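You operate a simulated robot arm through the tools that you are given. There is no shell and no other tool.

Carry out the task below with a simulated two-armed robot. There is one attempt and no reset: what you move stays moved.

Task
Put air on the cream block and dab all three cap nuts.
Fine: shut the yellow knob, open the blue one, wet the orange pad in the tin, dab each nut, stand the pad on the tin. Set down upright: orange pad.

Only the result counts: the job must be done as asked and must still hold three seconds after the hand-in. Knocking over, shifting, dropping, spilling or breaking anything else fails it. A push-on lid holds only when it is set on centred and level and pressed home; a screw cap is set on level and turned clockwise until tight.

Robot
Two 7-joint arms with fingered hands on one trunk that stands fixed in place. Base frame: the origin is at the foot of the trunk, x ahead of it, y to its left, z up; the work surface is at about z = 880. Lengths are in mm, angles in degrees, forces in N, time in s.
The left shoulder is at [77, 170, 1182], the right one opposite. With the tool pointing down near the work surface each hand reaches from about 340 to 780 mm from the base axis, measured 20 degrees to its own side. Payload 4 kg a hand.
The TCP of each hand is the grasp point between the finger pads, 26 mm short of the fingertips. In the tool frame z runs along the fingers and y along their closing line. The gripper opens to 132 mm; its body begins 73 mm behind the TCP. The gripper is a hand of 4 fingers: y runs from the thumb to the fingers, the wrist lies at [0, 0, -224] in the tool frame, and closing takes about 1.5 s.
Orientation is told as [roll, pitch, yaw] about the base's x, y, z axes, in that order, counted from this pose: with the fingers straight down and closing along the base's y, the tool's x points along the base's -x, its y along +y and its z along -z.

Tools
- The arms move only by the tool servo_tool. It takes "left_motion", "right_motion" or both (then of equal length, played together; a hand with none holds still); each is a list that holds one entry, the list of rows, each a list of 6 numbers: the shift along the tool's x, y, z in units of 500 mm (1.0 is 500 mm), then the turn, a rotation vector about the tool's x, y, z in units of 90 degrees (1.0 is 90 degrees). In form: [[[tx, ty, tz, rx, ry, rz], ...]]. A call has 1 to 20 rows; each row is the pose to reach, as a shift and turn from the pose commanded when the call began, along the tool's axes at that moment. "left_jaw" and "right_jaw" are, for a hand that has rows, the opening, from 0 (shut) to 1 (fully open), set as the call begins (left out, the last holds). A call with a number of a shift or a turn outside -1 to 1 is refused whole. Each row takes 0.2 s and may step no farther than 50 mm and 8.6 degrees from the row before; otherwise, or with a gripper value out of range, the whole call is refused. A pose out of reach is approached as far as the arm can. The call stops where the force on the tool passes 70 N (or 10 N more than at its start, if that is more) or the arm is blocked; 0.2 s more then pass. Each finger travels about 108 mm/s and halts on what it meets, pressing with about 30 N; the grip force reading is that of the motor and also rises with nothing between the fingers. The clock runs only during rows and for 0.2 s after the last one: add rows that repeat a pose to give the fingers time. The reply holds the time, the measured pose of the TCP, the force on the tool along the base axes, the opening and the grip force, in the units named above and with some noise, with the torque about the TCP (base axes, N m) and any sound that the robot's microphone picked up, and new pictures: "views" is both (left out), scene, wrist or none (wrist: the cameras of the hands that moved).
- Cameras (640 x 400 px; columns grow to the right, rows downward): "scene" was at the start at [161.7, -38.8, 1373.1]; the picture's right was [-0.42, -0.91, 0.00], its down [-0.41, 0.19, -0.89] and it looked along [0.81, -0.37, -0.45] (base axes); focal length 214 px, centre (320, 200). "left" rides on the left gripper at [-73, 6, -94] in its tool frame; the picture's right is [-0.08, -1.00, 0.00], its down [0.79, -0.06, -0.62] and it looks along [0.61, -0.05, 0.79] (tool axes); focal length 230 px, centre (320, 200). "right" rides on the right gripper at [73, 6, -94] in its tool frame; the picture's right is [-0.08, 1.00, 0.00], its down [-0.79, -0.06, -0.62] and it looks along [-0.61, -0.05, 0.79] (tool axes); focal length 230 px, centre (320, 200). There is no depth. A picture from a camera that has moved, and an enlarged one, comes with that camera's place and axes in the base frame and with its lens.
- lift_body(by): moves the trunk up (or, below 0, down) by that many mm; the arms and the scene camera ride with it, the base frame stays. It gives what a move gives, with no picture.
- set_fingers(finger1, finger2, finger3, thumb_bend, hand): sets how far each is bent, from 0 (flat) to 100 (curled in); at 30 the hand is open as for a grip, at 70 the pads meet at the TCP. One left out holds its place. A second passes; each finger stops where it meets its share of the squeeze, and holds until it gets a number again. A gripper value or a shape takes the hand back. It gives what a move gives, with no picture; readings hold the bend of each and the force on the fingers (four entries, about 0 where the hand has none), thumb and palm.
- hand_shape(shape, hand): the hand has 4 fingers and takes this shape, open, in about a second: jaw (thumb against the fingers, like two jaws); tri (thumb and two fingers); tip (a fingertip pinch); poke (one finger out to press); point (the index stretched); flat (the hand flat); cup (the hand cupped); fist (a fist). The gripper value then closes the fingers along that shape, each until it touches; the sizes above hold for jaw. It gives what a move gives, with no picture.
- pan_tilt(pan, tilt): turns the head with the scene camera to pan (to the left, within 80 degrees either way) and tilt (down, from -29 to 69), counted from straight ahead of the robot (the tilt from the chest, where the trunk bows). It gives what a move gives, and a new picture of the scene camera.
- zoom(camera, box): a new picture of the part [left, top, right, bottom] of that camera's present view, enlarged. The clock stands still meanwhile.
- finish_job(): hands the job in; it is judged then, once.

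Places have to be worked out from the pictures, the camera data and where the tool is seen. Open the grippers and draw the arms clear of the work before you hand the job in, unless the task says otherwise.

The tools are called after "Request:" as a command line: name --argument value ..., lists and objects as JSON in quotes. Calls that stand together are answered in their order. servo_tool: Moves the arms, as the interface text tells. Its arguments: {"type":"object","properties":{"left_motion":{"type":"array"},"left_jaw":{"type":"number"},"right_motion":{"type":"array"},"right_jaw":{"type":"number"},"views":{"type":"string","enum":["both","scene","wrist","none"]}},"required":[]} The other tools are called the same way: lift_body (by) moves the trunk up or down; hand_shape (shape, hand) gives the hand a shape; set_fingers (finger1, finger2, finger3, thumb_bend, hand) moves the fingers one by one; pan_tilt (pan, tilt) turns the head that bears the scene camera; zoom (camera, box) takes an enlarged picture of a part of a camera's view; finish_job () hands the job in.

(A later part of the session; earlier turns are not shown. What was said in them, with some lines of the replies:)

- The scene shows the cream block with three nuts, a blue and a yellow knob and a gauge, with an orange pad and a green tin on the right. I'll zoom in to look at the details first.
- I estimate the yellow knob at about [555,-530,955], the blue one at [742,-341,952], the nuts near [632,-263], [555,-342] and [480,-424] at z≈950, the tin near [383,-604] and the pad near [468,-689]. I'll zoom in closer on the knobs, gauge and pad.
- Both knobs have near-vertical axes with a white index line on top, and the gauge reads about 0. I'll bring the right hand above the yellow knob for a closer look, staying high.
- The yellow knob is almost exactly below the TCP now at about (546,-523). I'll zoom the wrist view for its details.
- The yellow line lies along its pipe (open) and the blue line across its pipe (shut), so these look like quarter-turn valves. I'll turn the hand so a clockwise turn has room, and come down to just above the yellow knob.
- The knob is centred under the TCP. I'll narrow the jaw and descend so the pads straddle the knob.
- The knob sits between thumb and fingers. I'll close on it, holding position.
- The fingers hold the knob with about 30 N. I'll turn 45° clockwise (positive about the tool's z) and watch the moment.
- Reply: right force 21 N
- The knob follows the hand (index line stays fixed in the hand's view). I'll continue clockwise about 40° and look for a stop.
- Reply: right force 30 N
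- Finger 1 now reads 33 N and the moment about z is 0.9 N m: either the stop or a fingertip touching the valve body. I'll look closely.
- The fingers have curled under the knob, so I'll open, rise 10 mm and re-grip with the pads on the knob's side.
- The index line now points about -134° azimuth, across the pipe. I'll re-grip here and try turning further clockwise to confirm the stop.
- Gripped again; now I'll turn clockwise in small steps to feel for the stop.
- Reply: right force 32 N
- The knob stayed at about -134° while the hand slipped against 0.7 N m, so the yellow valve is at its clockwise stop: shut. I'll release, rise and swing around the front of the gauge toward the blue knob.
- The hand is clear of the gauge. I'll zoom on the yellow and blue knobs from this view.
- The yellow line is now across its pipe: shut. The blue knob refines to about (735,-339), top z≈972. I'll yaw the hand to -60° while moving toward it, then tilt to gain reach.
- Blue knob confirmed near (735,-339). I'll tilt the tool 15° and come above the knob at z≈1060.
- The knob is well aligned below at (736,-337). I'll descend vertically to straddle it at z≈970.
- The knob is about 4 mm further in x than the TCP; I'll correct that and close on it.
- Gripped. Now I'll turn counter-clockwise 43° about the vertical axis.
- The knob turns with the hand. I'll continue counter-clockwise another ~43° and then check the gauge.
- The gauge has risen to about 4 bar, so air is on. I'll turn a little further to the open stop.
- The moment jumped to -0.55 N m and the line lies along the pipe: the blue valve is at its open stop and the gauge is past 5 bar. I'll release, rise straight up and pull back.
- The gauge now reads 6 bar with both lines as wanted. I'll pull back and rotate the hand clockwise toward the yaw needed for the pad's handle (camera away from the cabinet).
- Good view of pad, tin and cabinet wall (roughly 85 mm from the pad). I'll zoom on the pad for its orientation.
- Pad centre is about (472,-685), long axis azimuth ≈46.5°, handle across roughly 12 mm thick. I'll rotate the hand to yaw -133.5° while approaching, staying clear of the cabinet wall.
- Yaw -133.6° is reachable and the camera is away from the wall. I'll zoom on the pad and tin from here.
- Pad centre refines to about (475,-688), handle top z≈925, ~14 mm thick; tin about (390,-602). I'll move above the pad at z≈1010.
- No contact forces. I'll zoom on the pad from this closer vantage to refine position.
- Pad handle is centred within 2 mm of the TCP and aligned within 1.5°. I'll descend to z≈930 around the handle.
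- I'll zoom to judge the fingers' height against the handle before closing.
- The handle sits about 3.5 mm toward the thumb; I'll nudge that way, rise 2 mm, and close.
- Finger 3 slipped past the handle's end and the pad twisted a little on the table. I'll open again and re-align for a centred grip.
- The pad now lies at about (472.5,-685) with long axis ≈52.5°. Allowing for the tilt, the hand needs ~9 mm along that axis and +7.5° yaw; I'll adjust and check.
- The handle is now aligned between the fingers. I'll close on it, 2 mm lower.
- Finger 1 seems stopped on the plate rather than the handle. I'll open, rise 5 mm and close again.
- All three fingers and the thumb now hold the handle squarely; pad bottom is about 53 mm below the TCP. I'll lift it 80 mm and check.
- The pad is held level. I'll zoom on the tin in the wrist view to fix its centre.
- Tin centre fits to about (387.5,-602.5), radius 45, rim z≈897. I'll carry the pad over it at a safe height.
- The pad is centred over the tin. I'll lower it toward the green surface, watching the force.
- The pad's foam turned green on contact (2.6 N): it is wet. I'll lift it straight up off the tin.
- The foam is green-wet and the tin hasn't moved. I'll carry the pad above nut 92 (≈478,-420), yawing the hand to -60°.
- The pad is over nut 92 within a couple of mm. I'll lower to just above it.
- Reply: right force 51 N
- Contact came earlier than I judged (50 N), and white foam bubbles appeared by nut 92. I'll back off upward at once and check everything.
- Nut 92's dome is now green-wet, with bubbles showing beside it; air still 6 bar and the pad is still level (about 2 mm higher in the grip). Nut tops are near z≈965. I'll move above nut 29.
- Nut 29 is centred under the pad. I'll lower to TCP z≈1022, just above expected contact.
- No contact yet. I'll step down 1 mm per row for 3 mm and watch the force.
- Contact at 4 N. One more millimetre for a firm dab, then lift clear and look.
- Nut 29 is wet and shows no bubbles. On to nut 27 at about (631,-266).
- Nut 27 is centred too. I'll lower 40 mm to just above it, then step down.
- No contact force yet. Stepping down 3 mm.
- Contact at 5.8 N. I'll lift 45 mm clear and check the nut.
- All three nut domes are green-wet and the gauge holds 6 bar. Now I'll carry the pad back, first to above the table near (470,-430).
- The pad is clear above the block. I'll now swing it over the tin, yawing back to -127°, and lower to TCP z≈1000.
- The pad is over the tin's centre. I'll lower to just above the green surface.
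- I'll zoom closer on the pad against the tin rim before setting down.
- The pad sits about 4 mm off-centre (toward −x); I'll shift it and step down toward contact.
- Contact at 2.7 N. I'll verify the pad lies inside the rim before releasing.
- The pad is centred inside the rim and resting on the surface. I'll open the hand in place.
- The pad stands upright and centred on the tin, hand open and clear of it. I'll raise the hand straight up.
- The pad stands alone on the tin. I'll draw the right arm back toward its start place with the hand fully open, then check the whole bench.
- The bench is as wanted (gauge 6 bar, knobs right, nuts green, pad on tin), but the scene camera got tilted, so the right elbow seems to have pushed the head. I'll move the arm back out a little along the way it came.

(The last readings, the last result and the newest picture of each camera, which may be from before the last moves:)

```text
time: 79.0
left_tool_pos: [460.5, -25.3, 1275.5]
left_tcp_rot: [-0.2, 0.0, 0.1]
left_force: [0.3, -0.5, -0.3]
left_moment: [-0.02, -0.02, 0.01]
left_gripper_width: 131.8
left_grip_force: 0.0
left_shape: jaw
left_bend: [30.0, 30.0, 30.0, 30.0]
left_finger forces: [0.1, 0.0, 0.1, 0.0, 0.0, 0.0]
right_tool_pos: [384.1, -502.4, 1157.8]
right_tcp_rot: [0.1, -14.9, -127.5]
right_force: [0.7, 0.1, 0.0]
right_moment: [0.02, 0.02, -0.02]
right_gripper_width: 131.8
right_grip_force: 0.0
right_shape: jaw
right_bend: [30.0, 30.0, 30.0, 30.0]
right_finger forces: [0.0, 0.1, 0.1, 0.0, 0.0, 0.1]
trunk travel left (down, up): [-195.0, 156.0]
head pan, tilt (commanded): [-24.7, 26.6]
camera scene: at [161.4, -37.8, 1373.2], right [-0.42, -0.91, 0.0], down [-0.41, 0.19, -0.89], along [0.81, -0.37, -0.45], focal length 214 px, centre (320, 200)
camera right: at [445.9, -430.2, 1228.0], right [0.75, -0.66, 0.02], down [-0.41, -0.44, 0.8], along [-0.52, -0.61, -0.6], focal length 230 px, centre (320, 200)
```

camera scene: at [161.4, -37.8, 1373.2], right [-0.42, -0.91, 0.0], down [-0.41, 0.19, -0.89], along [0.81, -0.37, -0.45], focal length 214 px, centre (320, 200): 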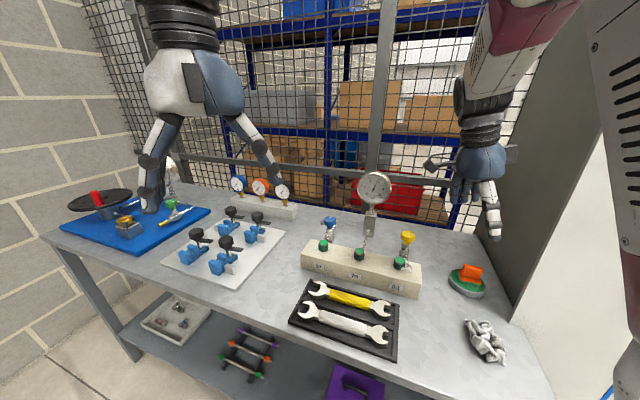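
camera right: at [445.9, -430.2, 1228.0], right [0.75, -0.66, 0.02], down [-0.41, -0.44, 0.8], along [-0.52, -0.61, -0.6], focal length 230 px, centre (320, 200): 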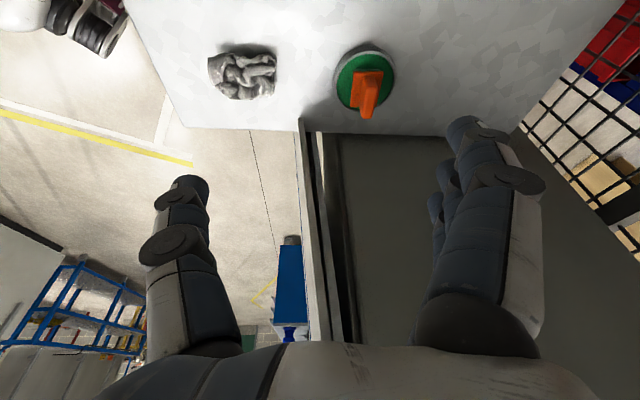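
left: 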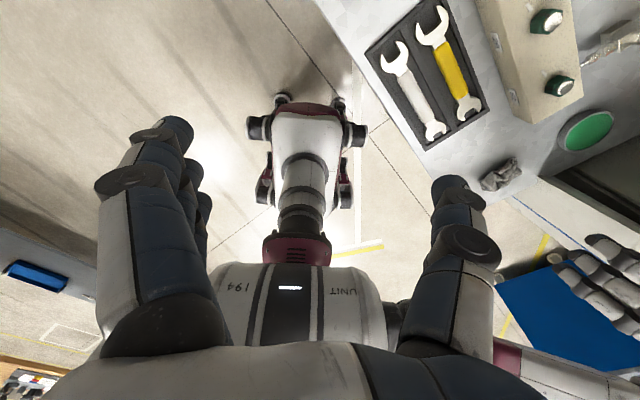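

The head is back to normal. I'll unwind the wrist yaw here, then return toward the start pose.

Request:
servo_tool --right_motion '[[[0, 0, 0, -0.0215, 0, -0.0804], [0, 0, 0, -0.0431, 0, -0.1608], [0, 0, 0, -0.0646, 0, -0.2412], [0, 0, 0, -0.0861, 0, -0.3216], [0, 0, 0, -0.1077, 0, -0.402], [0, 0, 0, -0.1292, 0, -0.4823], [0, 0, 0, -0.1507, 0, -0.5627], [0, 0, 0, -0.1723, 0, -0.6431], [0, 0, 0, -0.1938, 0, -0.7235], [0, 0, 0, -0.2153, 0, -0.8039], [0, 0, 0, -0.2368, 0, -0.8843], [0, 0, 0, -0.2368, 0, -0.8843]]]' --right_jaw 1.0 --views "scene"

```text
time: 81.6
left_tool_pos: [459.5, -27.6, 1274.1]
left_tcp_rot: [0.0, 0.0, 0.0]
left_force: [0.1, 0.1, 0.1]
left_moment: [0.0, -0.01, -0.01]
left_gripper_width: 131.8
left_grip_force: 0.1
left_shape: jaw
left_bend: [30.0, 30.0, 30.0, 30.0]
left_finger forces: [0.1, 0.0, 0.0, 0.0, 0.0, 0.0]
right_tool_pos: [385.0, -501.8, 1158.2]
right_tcp_rot: [0.1, -15.0, -44.9]
right_force: [-0.6, 0.6, 0.4]
right_moment: [0.02, -0.02, 0.0]
right_gripper_width: 132.1
right_grip_force: 0.1
right_shape: jaw
right_bend: [30.0, 30.0, 30.0, 30.0]
right_finger forces: [0.0, 0.1, 0.0, 0.0, 0.0, 0.0]
trunk travel left (down, up): [-195.0, 156.0]
head pan, tilt (commanded): [-24.7, 26.6]
camera scene: at [161.8, -38.7, 1373.1], right [-0.42, -0.91, 0.0], down [-0.41, 0.19, -0.89], along [0.81, -0.37, -0.45], focal length 214 px, centre (320, 200)
```

scene: 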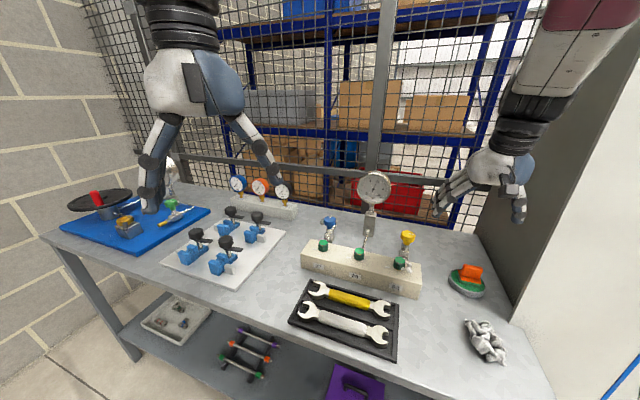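

I'll finish unwinding to yaw 0 while moving toward the start position.

Request:
servo_tool --right_motion '[[[0.0243, 0.0182, -0.021, -0.0216, 0, -0.0805], [0.0487, 0.0363, -0.042, -0.0431, 0, -0.161], [0.073, 0.0545, -0.063, -0.0647, 0, -0.2415], [0.0973, 0.0727, -0.084, -0.0863, 0, -0.322], [0.1217, 0.0908, -0.105, -0.1078, 0, -0.4025], [0.146, 0.109, -0.126, -0.1294, 0, -0.483], [0.146, 0.109, -0.126, -0.1294, 0, -0.483]]]' --right_jaw 1.0 --views "both"

Request:
zoom --camera "scene" --box '[290, 160, 510, 310]'

Request:
zoom --camera "scene" --box '[310, 165, 420, 280]'

Request:
zoom --camera "scene" --box '[440, 240, 510, 310]'

```text
time: 83.2
left_tool_pos: [459.2, -27.1, 1274.6]
left_tcp_rot: [0.0, 0.0, -0.1]
left_force: [-0.3, -0.1, 0.6]
left_moment: [-0.02, -0.01, -0.01]
left_gripper_width: 131.8
left_grip_force: 0.0
left_shape: jaw
left_bend: [30.0, 30.0, 30.0, 30.0]
left_finger forces: [0.0, 0.0, 0.1, 0.1, 0.0, 0.0]
right_tool_pos: [363.4, -417.2, 1185.4]
right_tcp_rot: [4.1, -15.0, -2.0]
right_force: [0.4, -0.1, -1.3]
right_moment: [0.02, 0.02, 0.0]
right_gripper_width: 131.5
right_grip_force: 0.0
right_shape: jaw
right_bend: [30.0, 30.0, 30.0, 30.0]
right_finger forces: [0.0, 0.0, 0.1, 0.0, 0.0, 0.1]
right hand out of reach, approached as far as the arm can: row 6, 7
trunk travel left (down, up): [-195.0, 156.0]
head pan, tilt (commanded): [-24.7, 26.6]
camera scene: at [166.8, -29.6, 1383.8], right [-0.31, -0.95, 0.0], down [-0.32, 0.11, -0.94], along [0.89, -0.29, -0.34], focal length 214 px, centre (320, 200)
camera right: at [268.9, -415.0, 1256.3], right [0.09, 0.99, 0.09], down [0.6, -0.13, 0.79], along [0.8, -0.02, -0.6], focal length 230 px, centre (320, 200)
```

scene: 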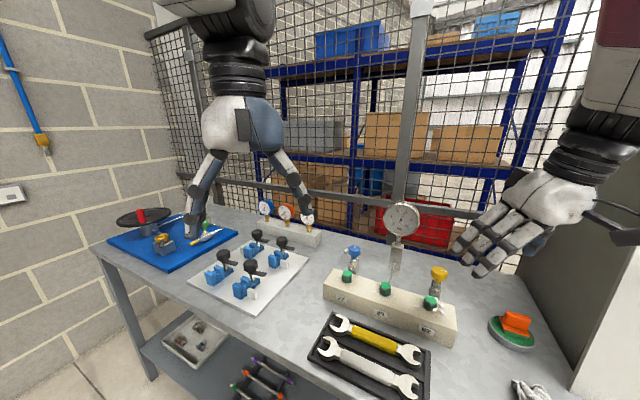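
right: 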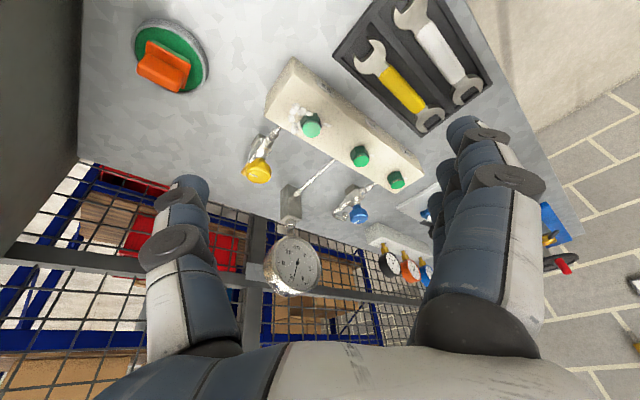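

```text
2.67 times, centred on (400, 235) of scene
camera zoom: at [166.8, -29.6, 1383.8], right [-0.31, -0.95, 0.0], down [-0.32, 0.11, -0.94], along [0.89, -0.29, -0.34], focal length 572 px, centre (107, 107)
```

zoom: 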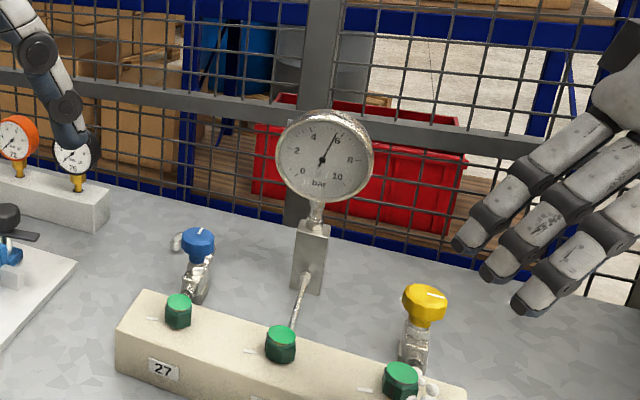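

```text
3.48 times, centred on (365, 222) of scene
camera zoom: at [166.8, -29.6, 1383.8], right [-0.31, -0.95, 0.0], down [-0.32, 0.11, -0.94], along [0.89, -0.29, -0.34], focal length 746 px, centre (164, 122)
```

zoom: 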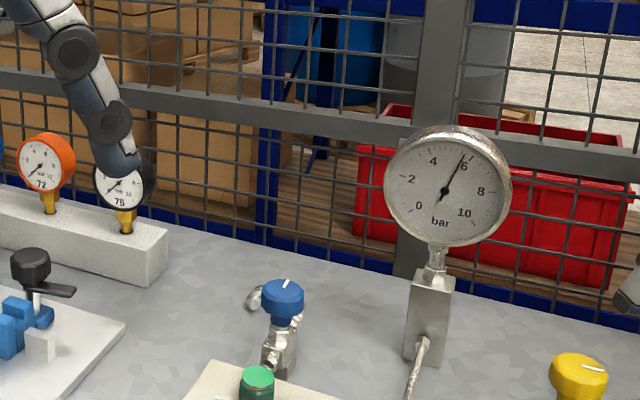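

```text
5.71 times, centred on (475, 275) of scene
camera zoom: at [166.8, -29.6, 1383.8], right [-0.31, -0.95, 0.0], down [-0.32, 0.11, -0.94], along [0.89, -0.29, -0.34], focal length 1226 px, centre (-566, -229)
```

zoom: 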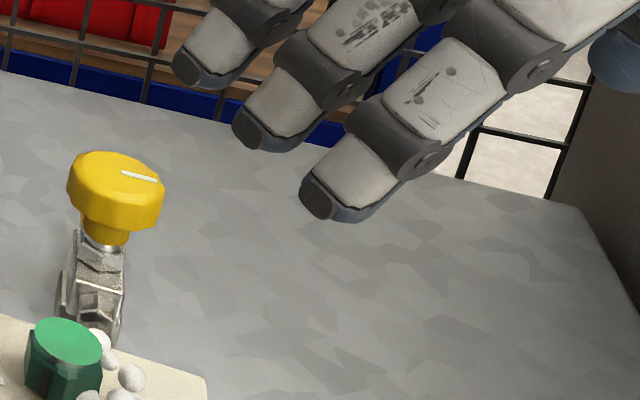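

The tilted wrist came too near the body there and nudged the head again. I'll move forward and take the tilt out, then settle at the original start pose.

Request:
servo_tool --right_motion '[[[-0.06, 0, 0.02, 0, 0.02, 0], [-0.12, 0, 0.032, 0, 0.06, 0], [-0.135, 0, 0.036, 0, 0.1, 0], [-0.135, 0, 0.036, 0, 0.14, 0], [-0.135, 0, 0.036, 0, 0.1667, 0], [-0.135, 0, 0.036, 0, 0.1667, 0]]]' --right_jaw 1.0 --views "scene"

```text
time: 84.6
left_tool_pos: [460.2, -27.8, 1275.5]
left_tcp_rot: [0.1, 0.0, 0.1]
left_force: [1.2, 0.4, 0.3]
left_moment: [0.01, -0.02, -0.04]
left_gripper_width: 131.8
left_grip_force: 0.0
left_shape: jaw
left_bend: [30.0, 30.0, 30.0, 30.0]
left_finger forces: [0.1, 0.1, 0.0, 0.0, 0.0, 0.0]
right_tool_pos: [435.7, -411.4, 1197.8]
right_tcp_rot: [0.0, 0.0, 0.0]
right_force: [-0.3, 0.5, 0.4]
right_moment: [0.01, -0.03, 0.02]
right_gripper_width: 131.9
right_grip_force: 0.0
right_shape: jaw
right_bend: [30.0, 30.0, 30.0, 30.0]
right_finger forces: [0.0, 0.0, 0.1, 0.0, 0.0, 0.0]
trunk travel left (down, up): [-195.0, 156.0]
head pan, tilt (commanded): [-24.7, 26.6]
camera scene: at [161.5, -38.8, 1373.2], right [-0.42, -0.91, 0.0], down [-0.41, 0.19, -0.89], along [0.81, -0.37, -0.45], focal length 214 px, centre (320, 200)
```

scene: 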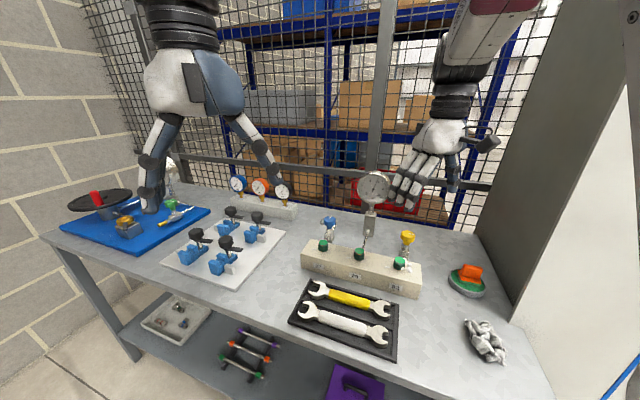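

Head is normal again and the arm untilted. I'll return to the start pose and do a last check.

Request:
servo_tool --right_motion '[[[0.05, 0.022, -0.025, 0, 0, 0], [0.1, 0.044, -0.05, 0, 0, 0], [0.146, 0.066, -0.074, 0, 0, 0], [0.146, 0.066, -0.074, 0, 0, 0]]]' --right_jaw 1.0 --views "both"

Request:
zoom --camera "scene" --box '[290, 160, 430, 310]'

Request:
zoom --camera "scene" --box '[440, 245, 510, 315]'

```text
time: 85.6
left_tool_pos: [459.1, -26.5, 1273.5]
left_tcp_rot: [0.0, 0.0, 0.0]
left_force: [1.2, -0.2, -0.4]
left_moment: [0.01, 0.03, 0.01]
left_gripper_width: 131.9
left_grip_force: 0.0
left_shape: jaw
left_bend: [30.0, 30.0, 30.0, 30.0]
left_finger forces: [0.1, 0.0, 0.0, 0.1, 0.0, 0.1]
right_tool_pos: [368.3, -393.9, 1223.7]
right_tcp_rot: [4.2, 0.0, -1.1]
right_force: [0.5, -0.5, -0.2]
right_moment: [0.0, 0.01, -0.02]
right_gripper_width: 131.7
right_grip_force: 0.1
right_shape: jaw
right_bend: [30.0, 30.0, 30.0, 30.0]
right_finger forces: [0.0, 0.0, 0.0, 0.1, 0.0, 0.0]
right hand out of reach, approached as far as the arm can: row 3, 4
trunk travel left (down, up): [-195.0, 156.0]
head pan, tilt (commanded): [-24.7, 26.6]
camera scene: at [167.0, -31.4, 1386.5], right [-0.33, -0.94, 0.0], down [-0.3, 0.1, -0.95], along [0.9, -0.32, -0.31], focal length 214 px, centre (320, 200)
camera right: at [294.4, -393.3, 1316.9], right [0.1, 0.99, 0.07], down [0.78, -0.12, 0.61], along [0.61, 0.0, -0.79], focal length 230 px, centre (320, 200)
```

scene: 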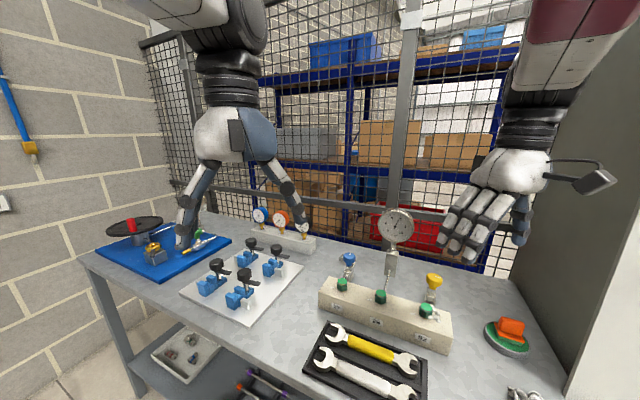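
right: 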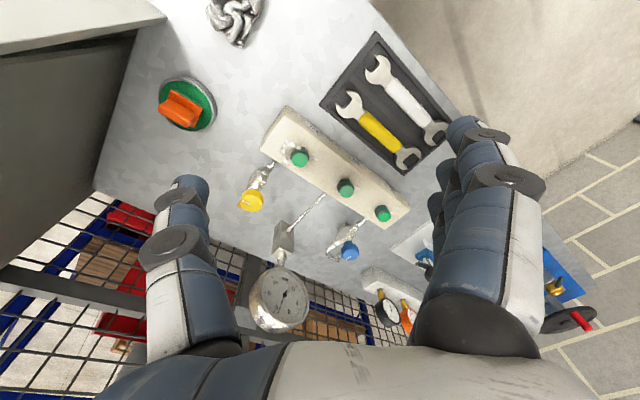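

```text
2.67 times, centred on (360, 235) of scene
camera zoom: at [167.0, -31.4, 1386.5], right [-0.33, -0.94, 0.0], down [-0.3, 0.1, -0.95], along [0.9, -0.32, -0.31], focal length 572 px, centre (213, 107)
```

zoom: 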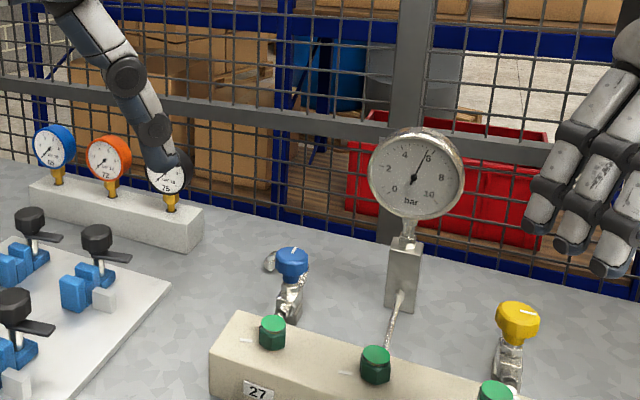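

```text
5.71 times, centred on (475, 280) of scene
camera zoom: at [167.0, -31.4, 1386.5], right [-0.33, -0.94, 0.0], down [-0.3, 0.1, -0.95], along [0.9, -0.32, -0.31], focal length 1226 px, centre (-566, -257)
```

zoom: 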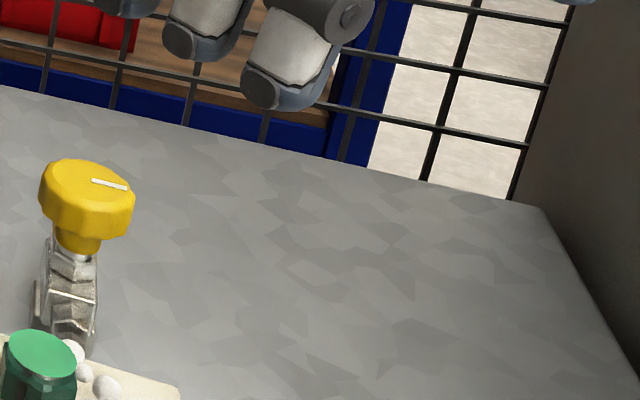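

With this elbow posture the start spot presses the head, so I'll go back to the verified comfortable pose at (436,-411,1198), which is well clear of everything.

Request:
servo_tool --right_motion '[[[-0.05, -0.022, 0.025, 0, 0, 0], [-0.1, -0.044, 0.05, 0, 0, 0], [-0.146, -0.066, 0.074, 0, 0, 0], [-0.146, -0.066, 0.074, 0, 0, 0], [-0.146, -0.066, 0.074, 0, 0, 0]]]' --right_jaw 1.0 --views "both"

Request:
zoom --camera "scene" --box '[290, 160, 430, 310]'

Request:
zoom --camera "scene" --box '[430, 240, 510, 310]'

```text
time: 86.8
left_tool_pos: [459.8, -28.2, 1273.4]
left_tcp_rot: [-0.1, 0.0, 0.0]
left_force: [0.9, -0.5, 0.7]
left_moment: [0.04, -0.01, -0.03]
left_gripper_width: 131.9
left_grip_force: 0.1
left_shape: jaw
left_bend: [30.0, 30.0, 30.0, 30.0]
left_finger forces: [0.0, 0.1, 0.1, 0.1, 0.0, 0.0]
right_tool_pos: [446.3, -416.0, 1197.8]
right_tcp_rot: [0.0, -0.1, 0.0]
right_force: [-0.1, -0.1, -1.0]
right_moment: [0.02, 0.02, -0.03]
right_gripper_width: 131.8
right_grip_force: 0.0
right_shape: jaw
right_bend: [30.0, 30.0, 30.0, 30.0]
right_finger forces: [0.0, 0.0, 0.0, 0.0, 0.0, 0.0]
trunk travel left (down, up): [-195.0, 156.0]
head pan, tilt (commanded): [-24.7, 26.6]
camera scene: at [162.2, -39.0, 1373.0], right [-0.42, -0.91, 0.0], down [-0.41, 0.19, -0.89], along [0.81, -0.37, -0.45], focal length 214 px, centre (320, 200)
camera right: at [373.1, -410.8, 1289.9], right [0.08, 1.0, 0.0], down [0.79, -0.06, 0.62], along [0.61, -0.05, -0.79], focal length 230 px, centre (320, 200)
```

scene: 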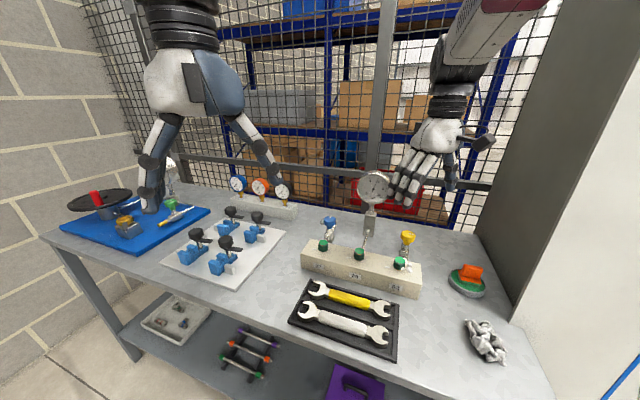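
right: 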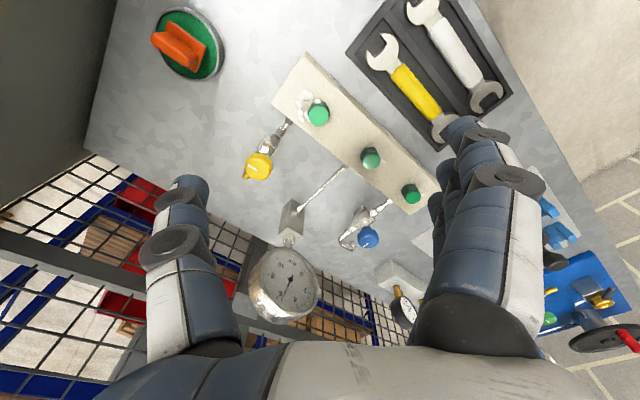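

```text
2.67 times, centred on (360, 235) of scene
camera zoom: at [162.2, -39.0, 1373.0], right [-0.42, -0.91, 0.0], down [-0.41, 0.19, -0.89], along [0.81, -0.37, -0.45], focal length 572 px, centre (213, 107)
```

zoom: 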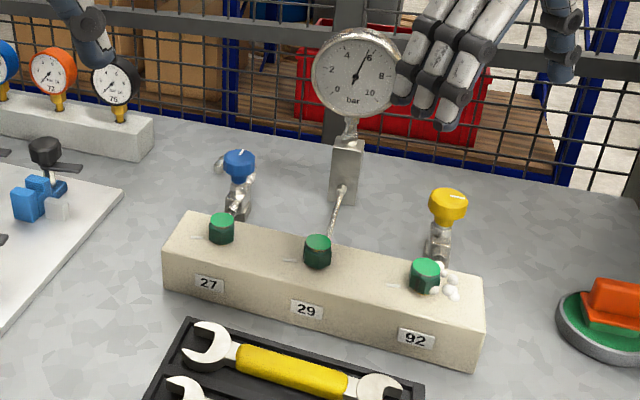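

```text
5.71 times, centred on (470, 275) of scene
camera zoom: at [162.2, -39.0, 1373.0], right [-0.42, -0.91, 0.0], down [-0.41, 0.19, -0.89], along [0.81, -0.37, -0.45], focal length 1226 px, centre (-537, -229)
```

zoom: 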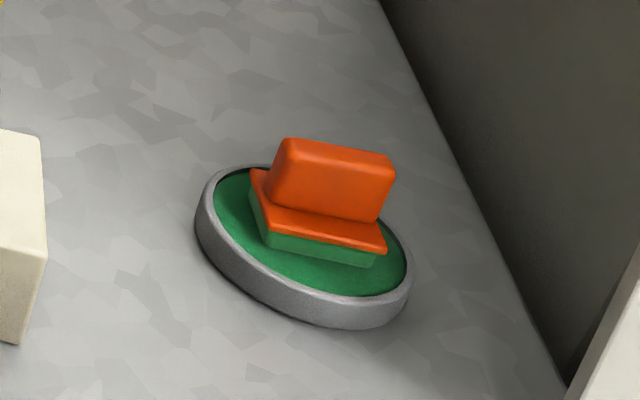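

The yellow knob is shut, the blue one is open, and the gauge holds 6 bar. All three nuts are wet, the pad stands upright and centred on the tin, and both hands are open and clear. I'm handing the job in.

Request:
finish_job

```text
The job is handed in.
```

I did the job and handed it in; I haven't seen the judge's result.

- **Air:** I shut the yellow knob to its clockwise stop, then opened the blue one to its other stop. The gauge rose to 6 bar and was still there at my last check.
- **Nuts:** I wet the orange pad in the tin and dabbed nuts 92, 29 and 27; all three domes show green. Nut 92 bubbled, which looks like an air leak. Nuts 29 and 27 showed no bubbles.
- **Pad:** It stands upright and centred on the tin. The tin does not appear to have moved.

Two things went less cleanly than planned:

- **Nut 92:** I misjudged its height and pressed on it with about 50 N before backing off. I saw no damage, and the pad slipped only about 2 mm in the grip. The other two nuts took about 4 to 6 N.
- **Robot's head:** While I was drawing the right arm back, the scene camera was pushed out of position three times, most likely by the arm pressing on the head. It returned to its place each time.

I left the right arm a little short of its start position to avoid that contact. Both hands are open and clear of the work.
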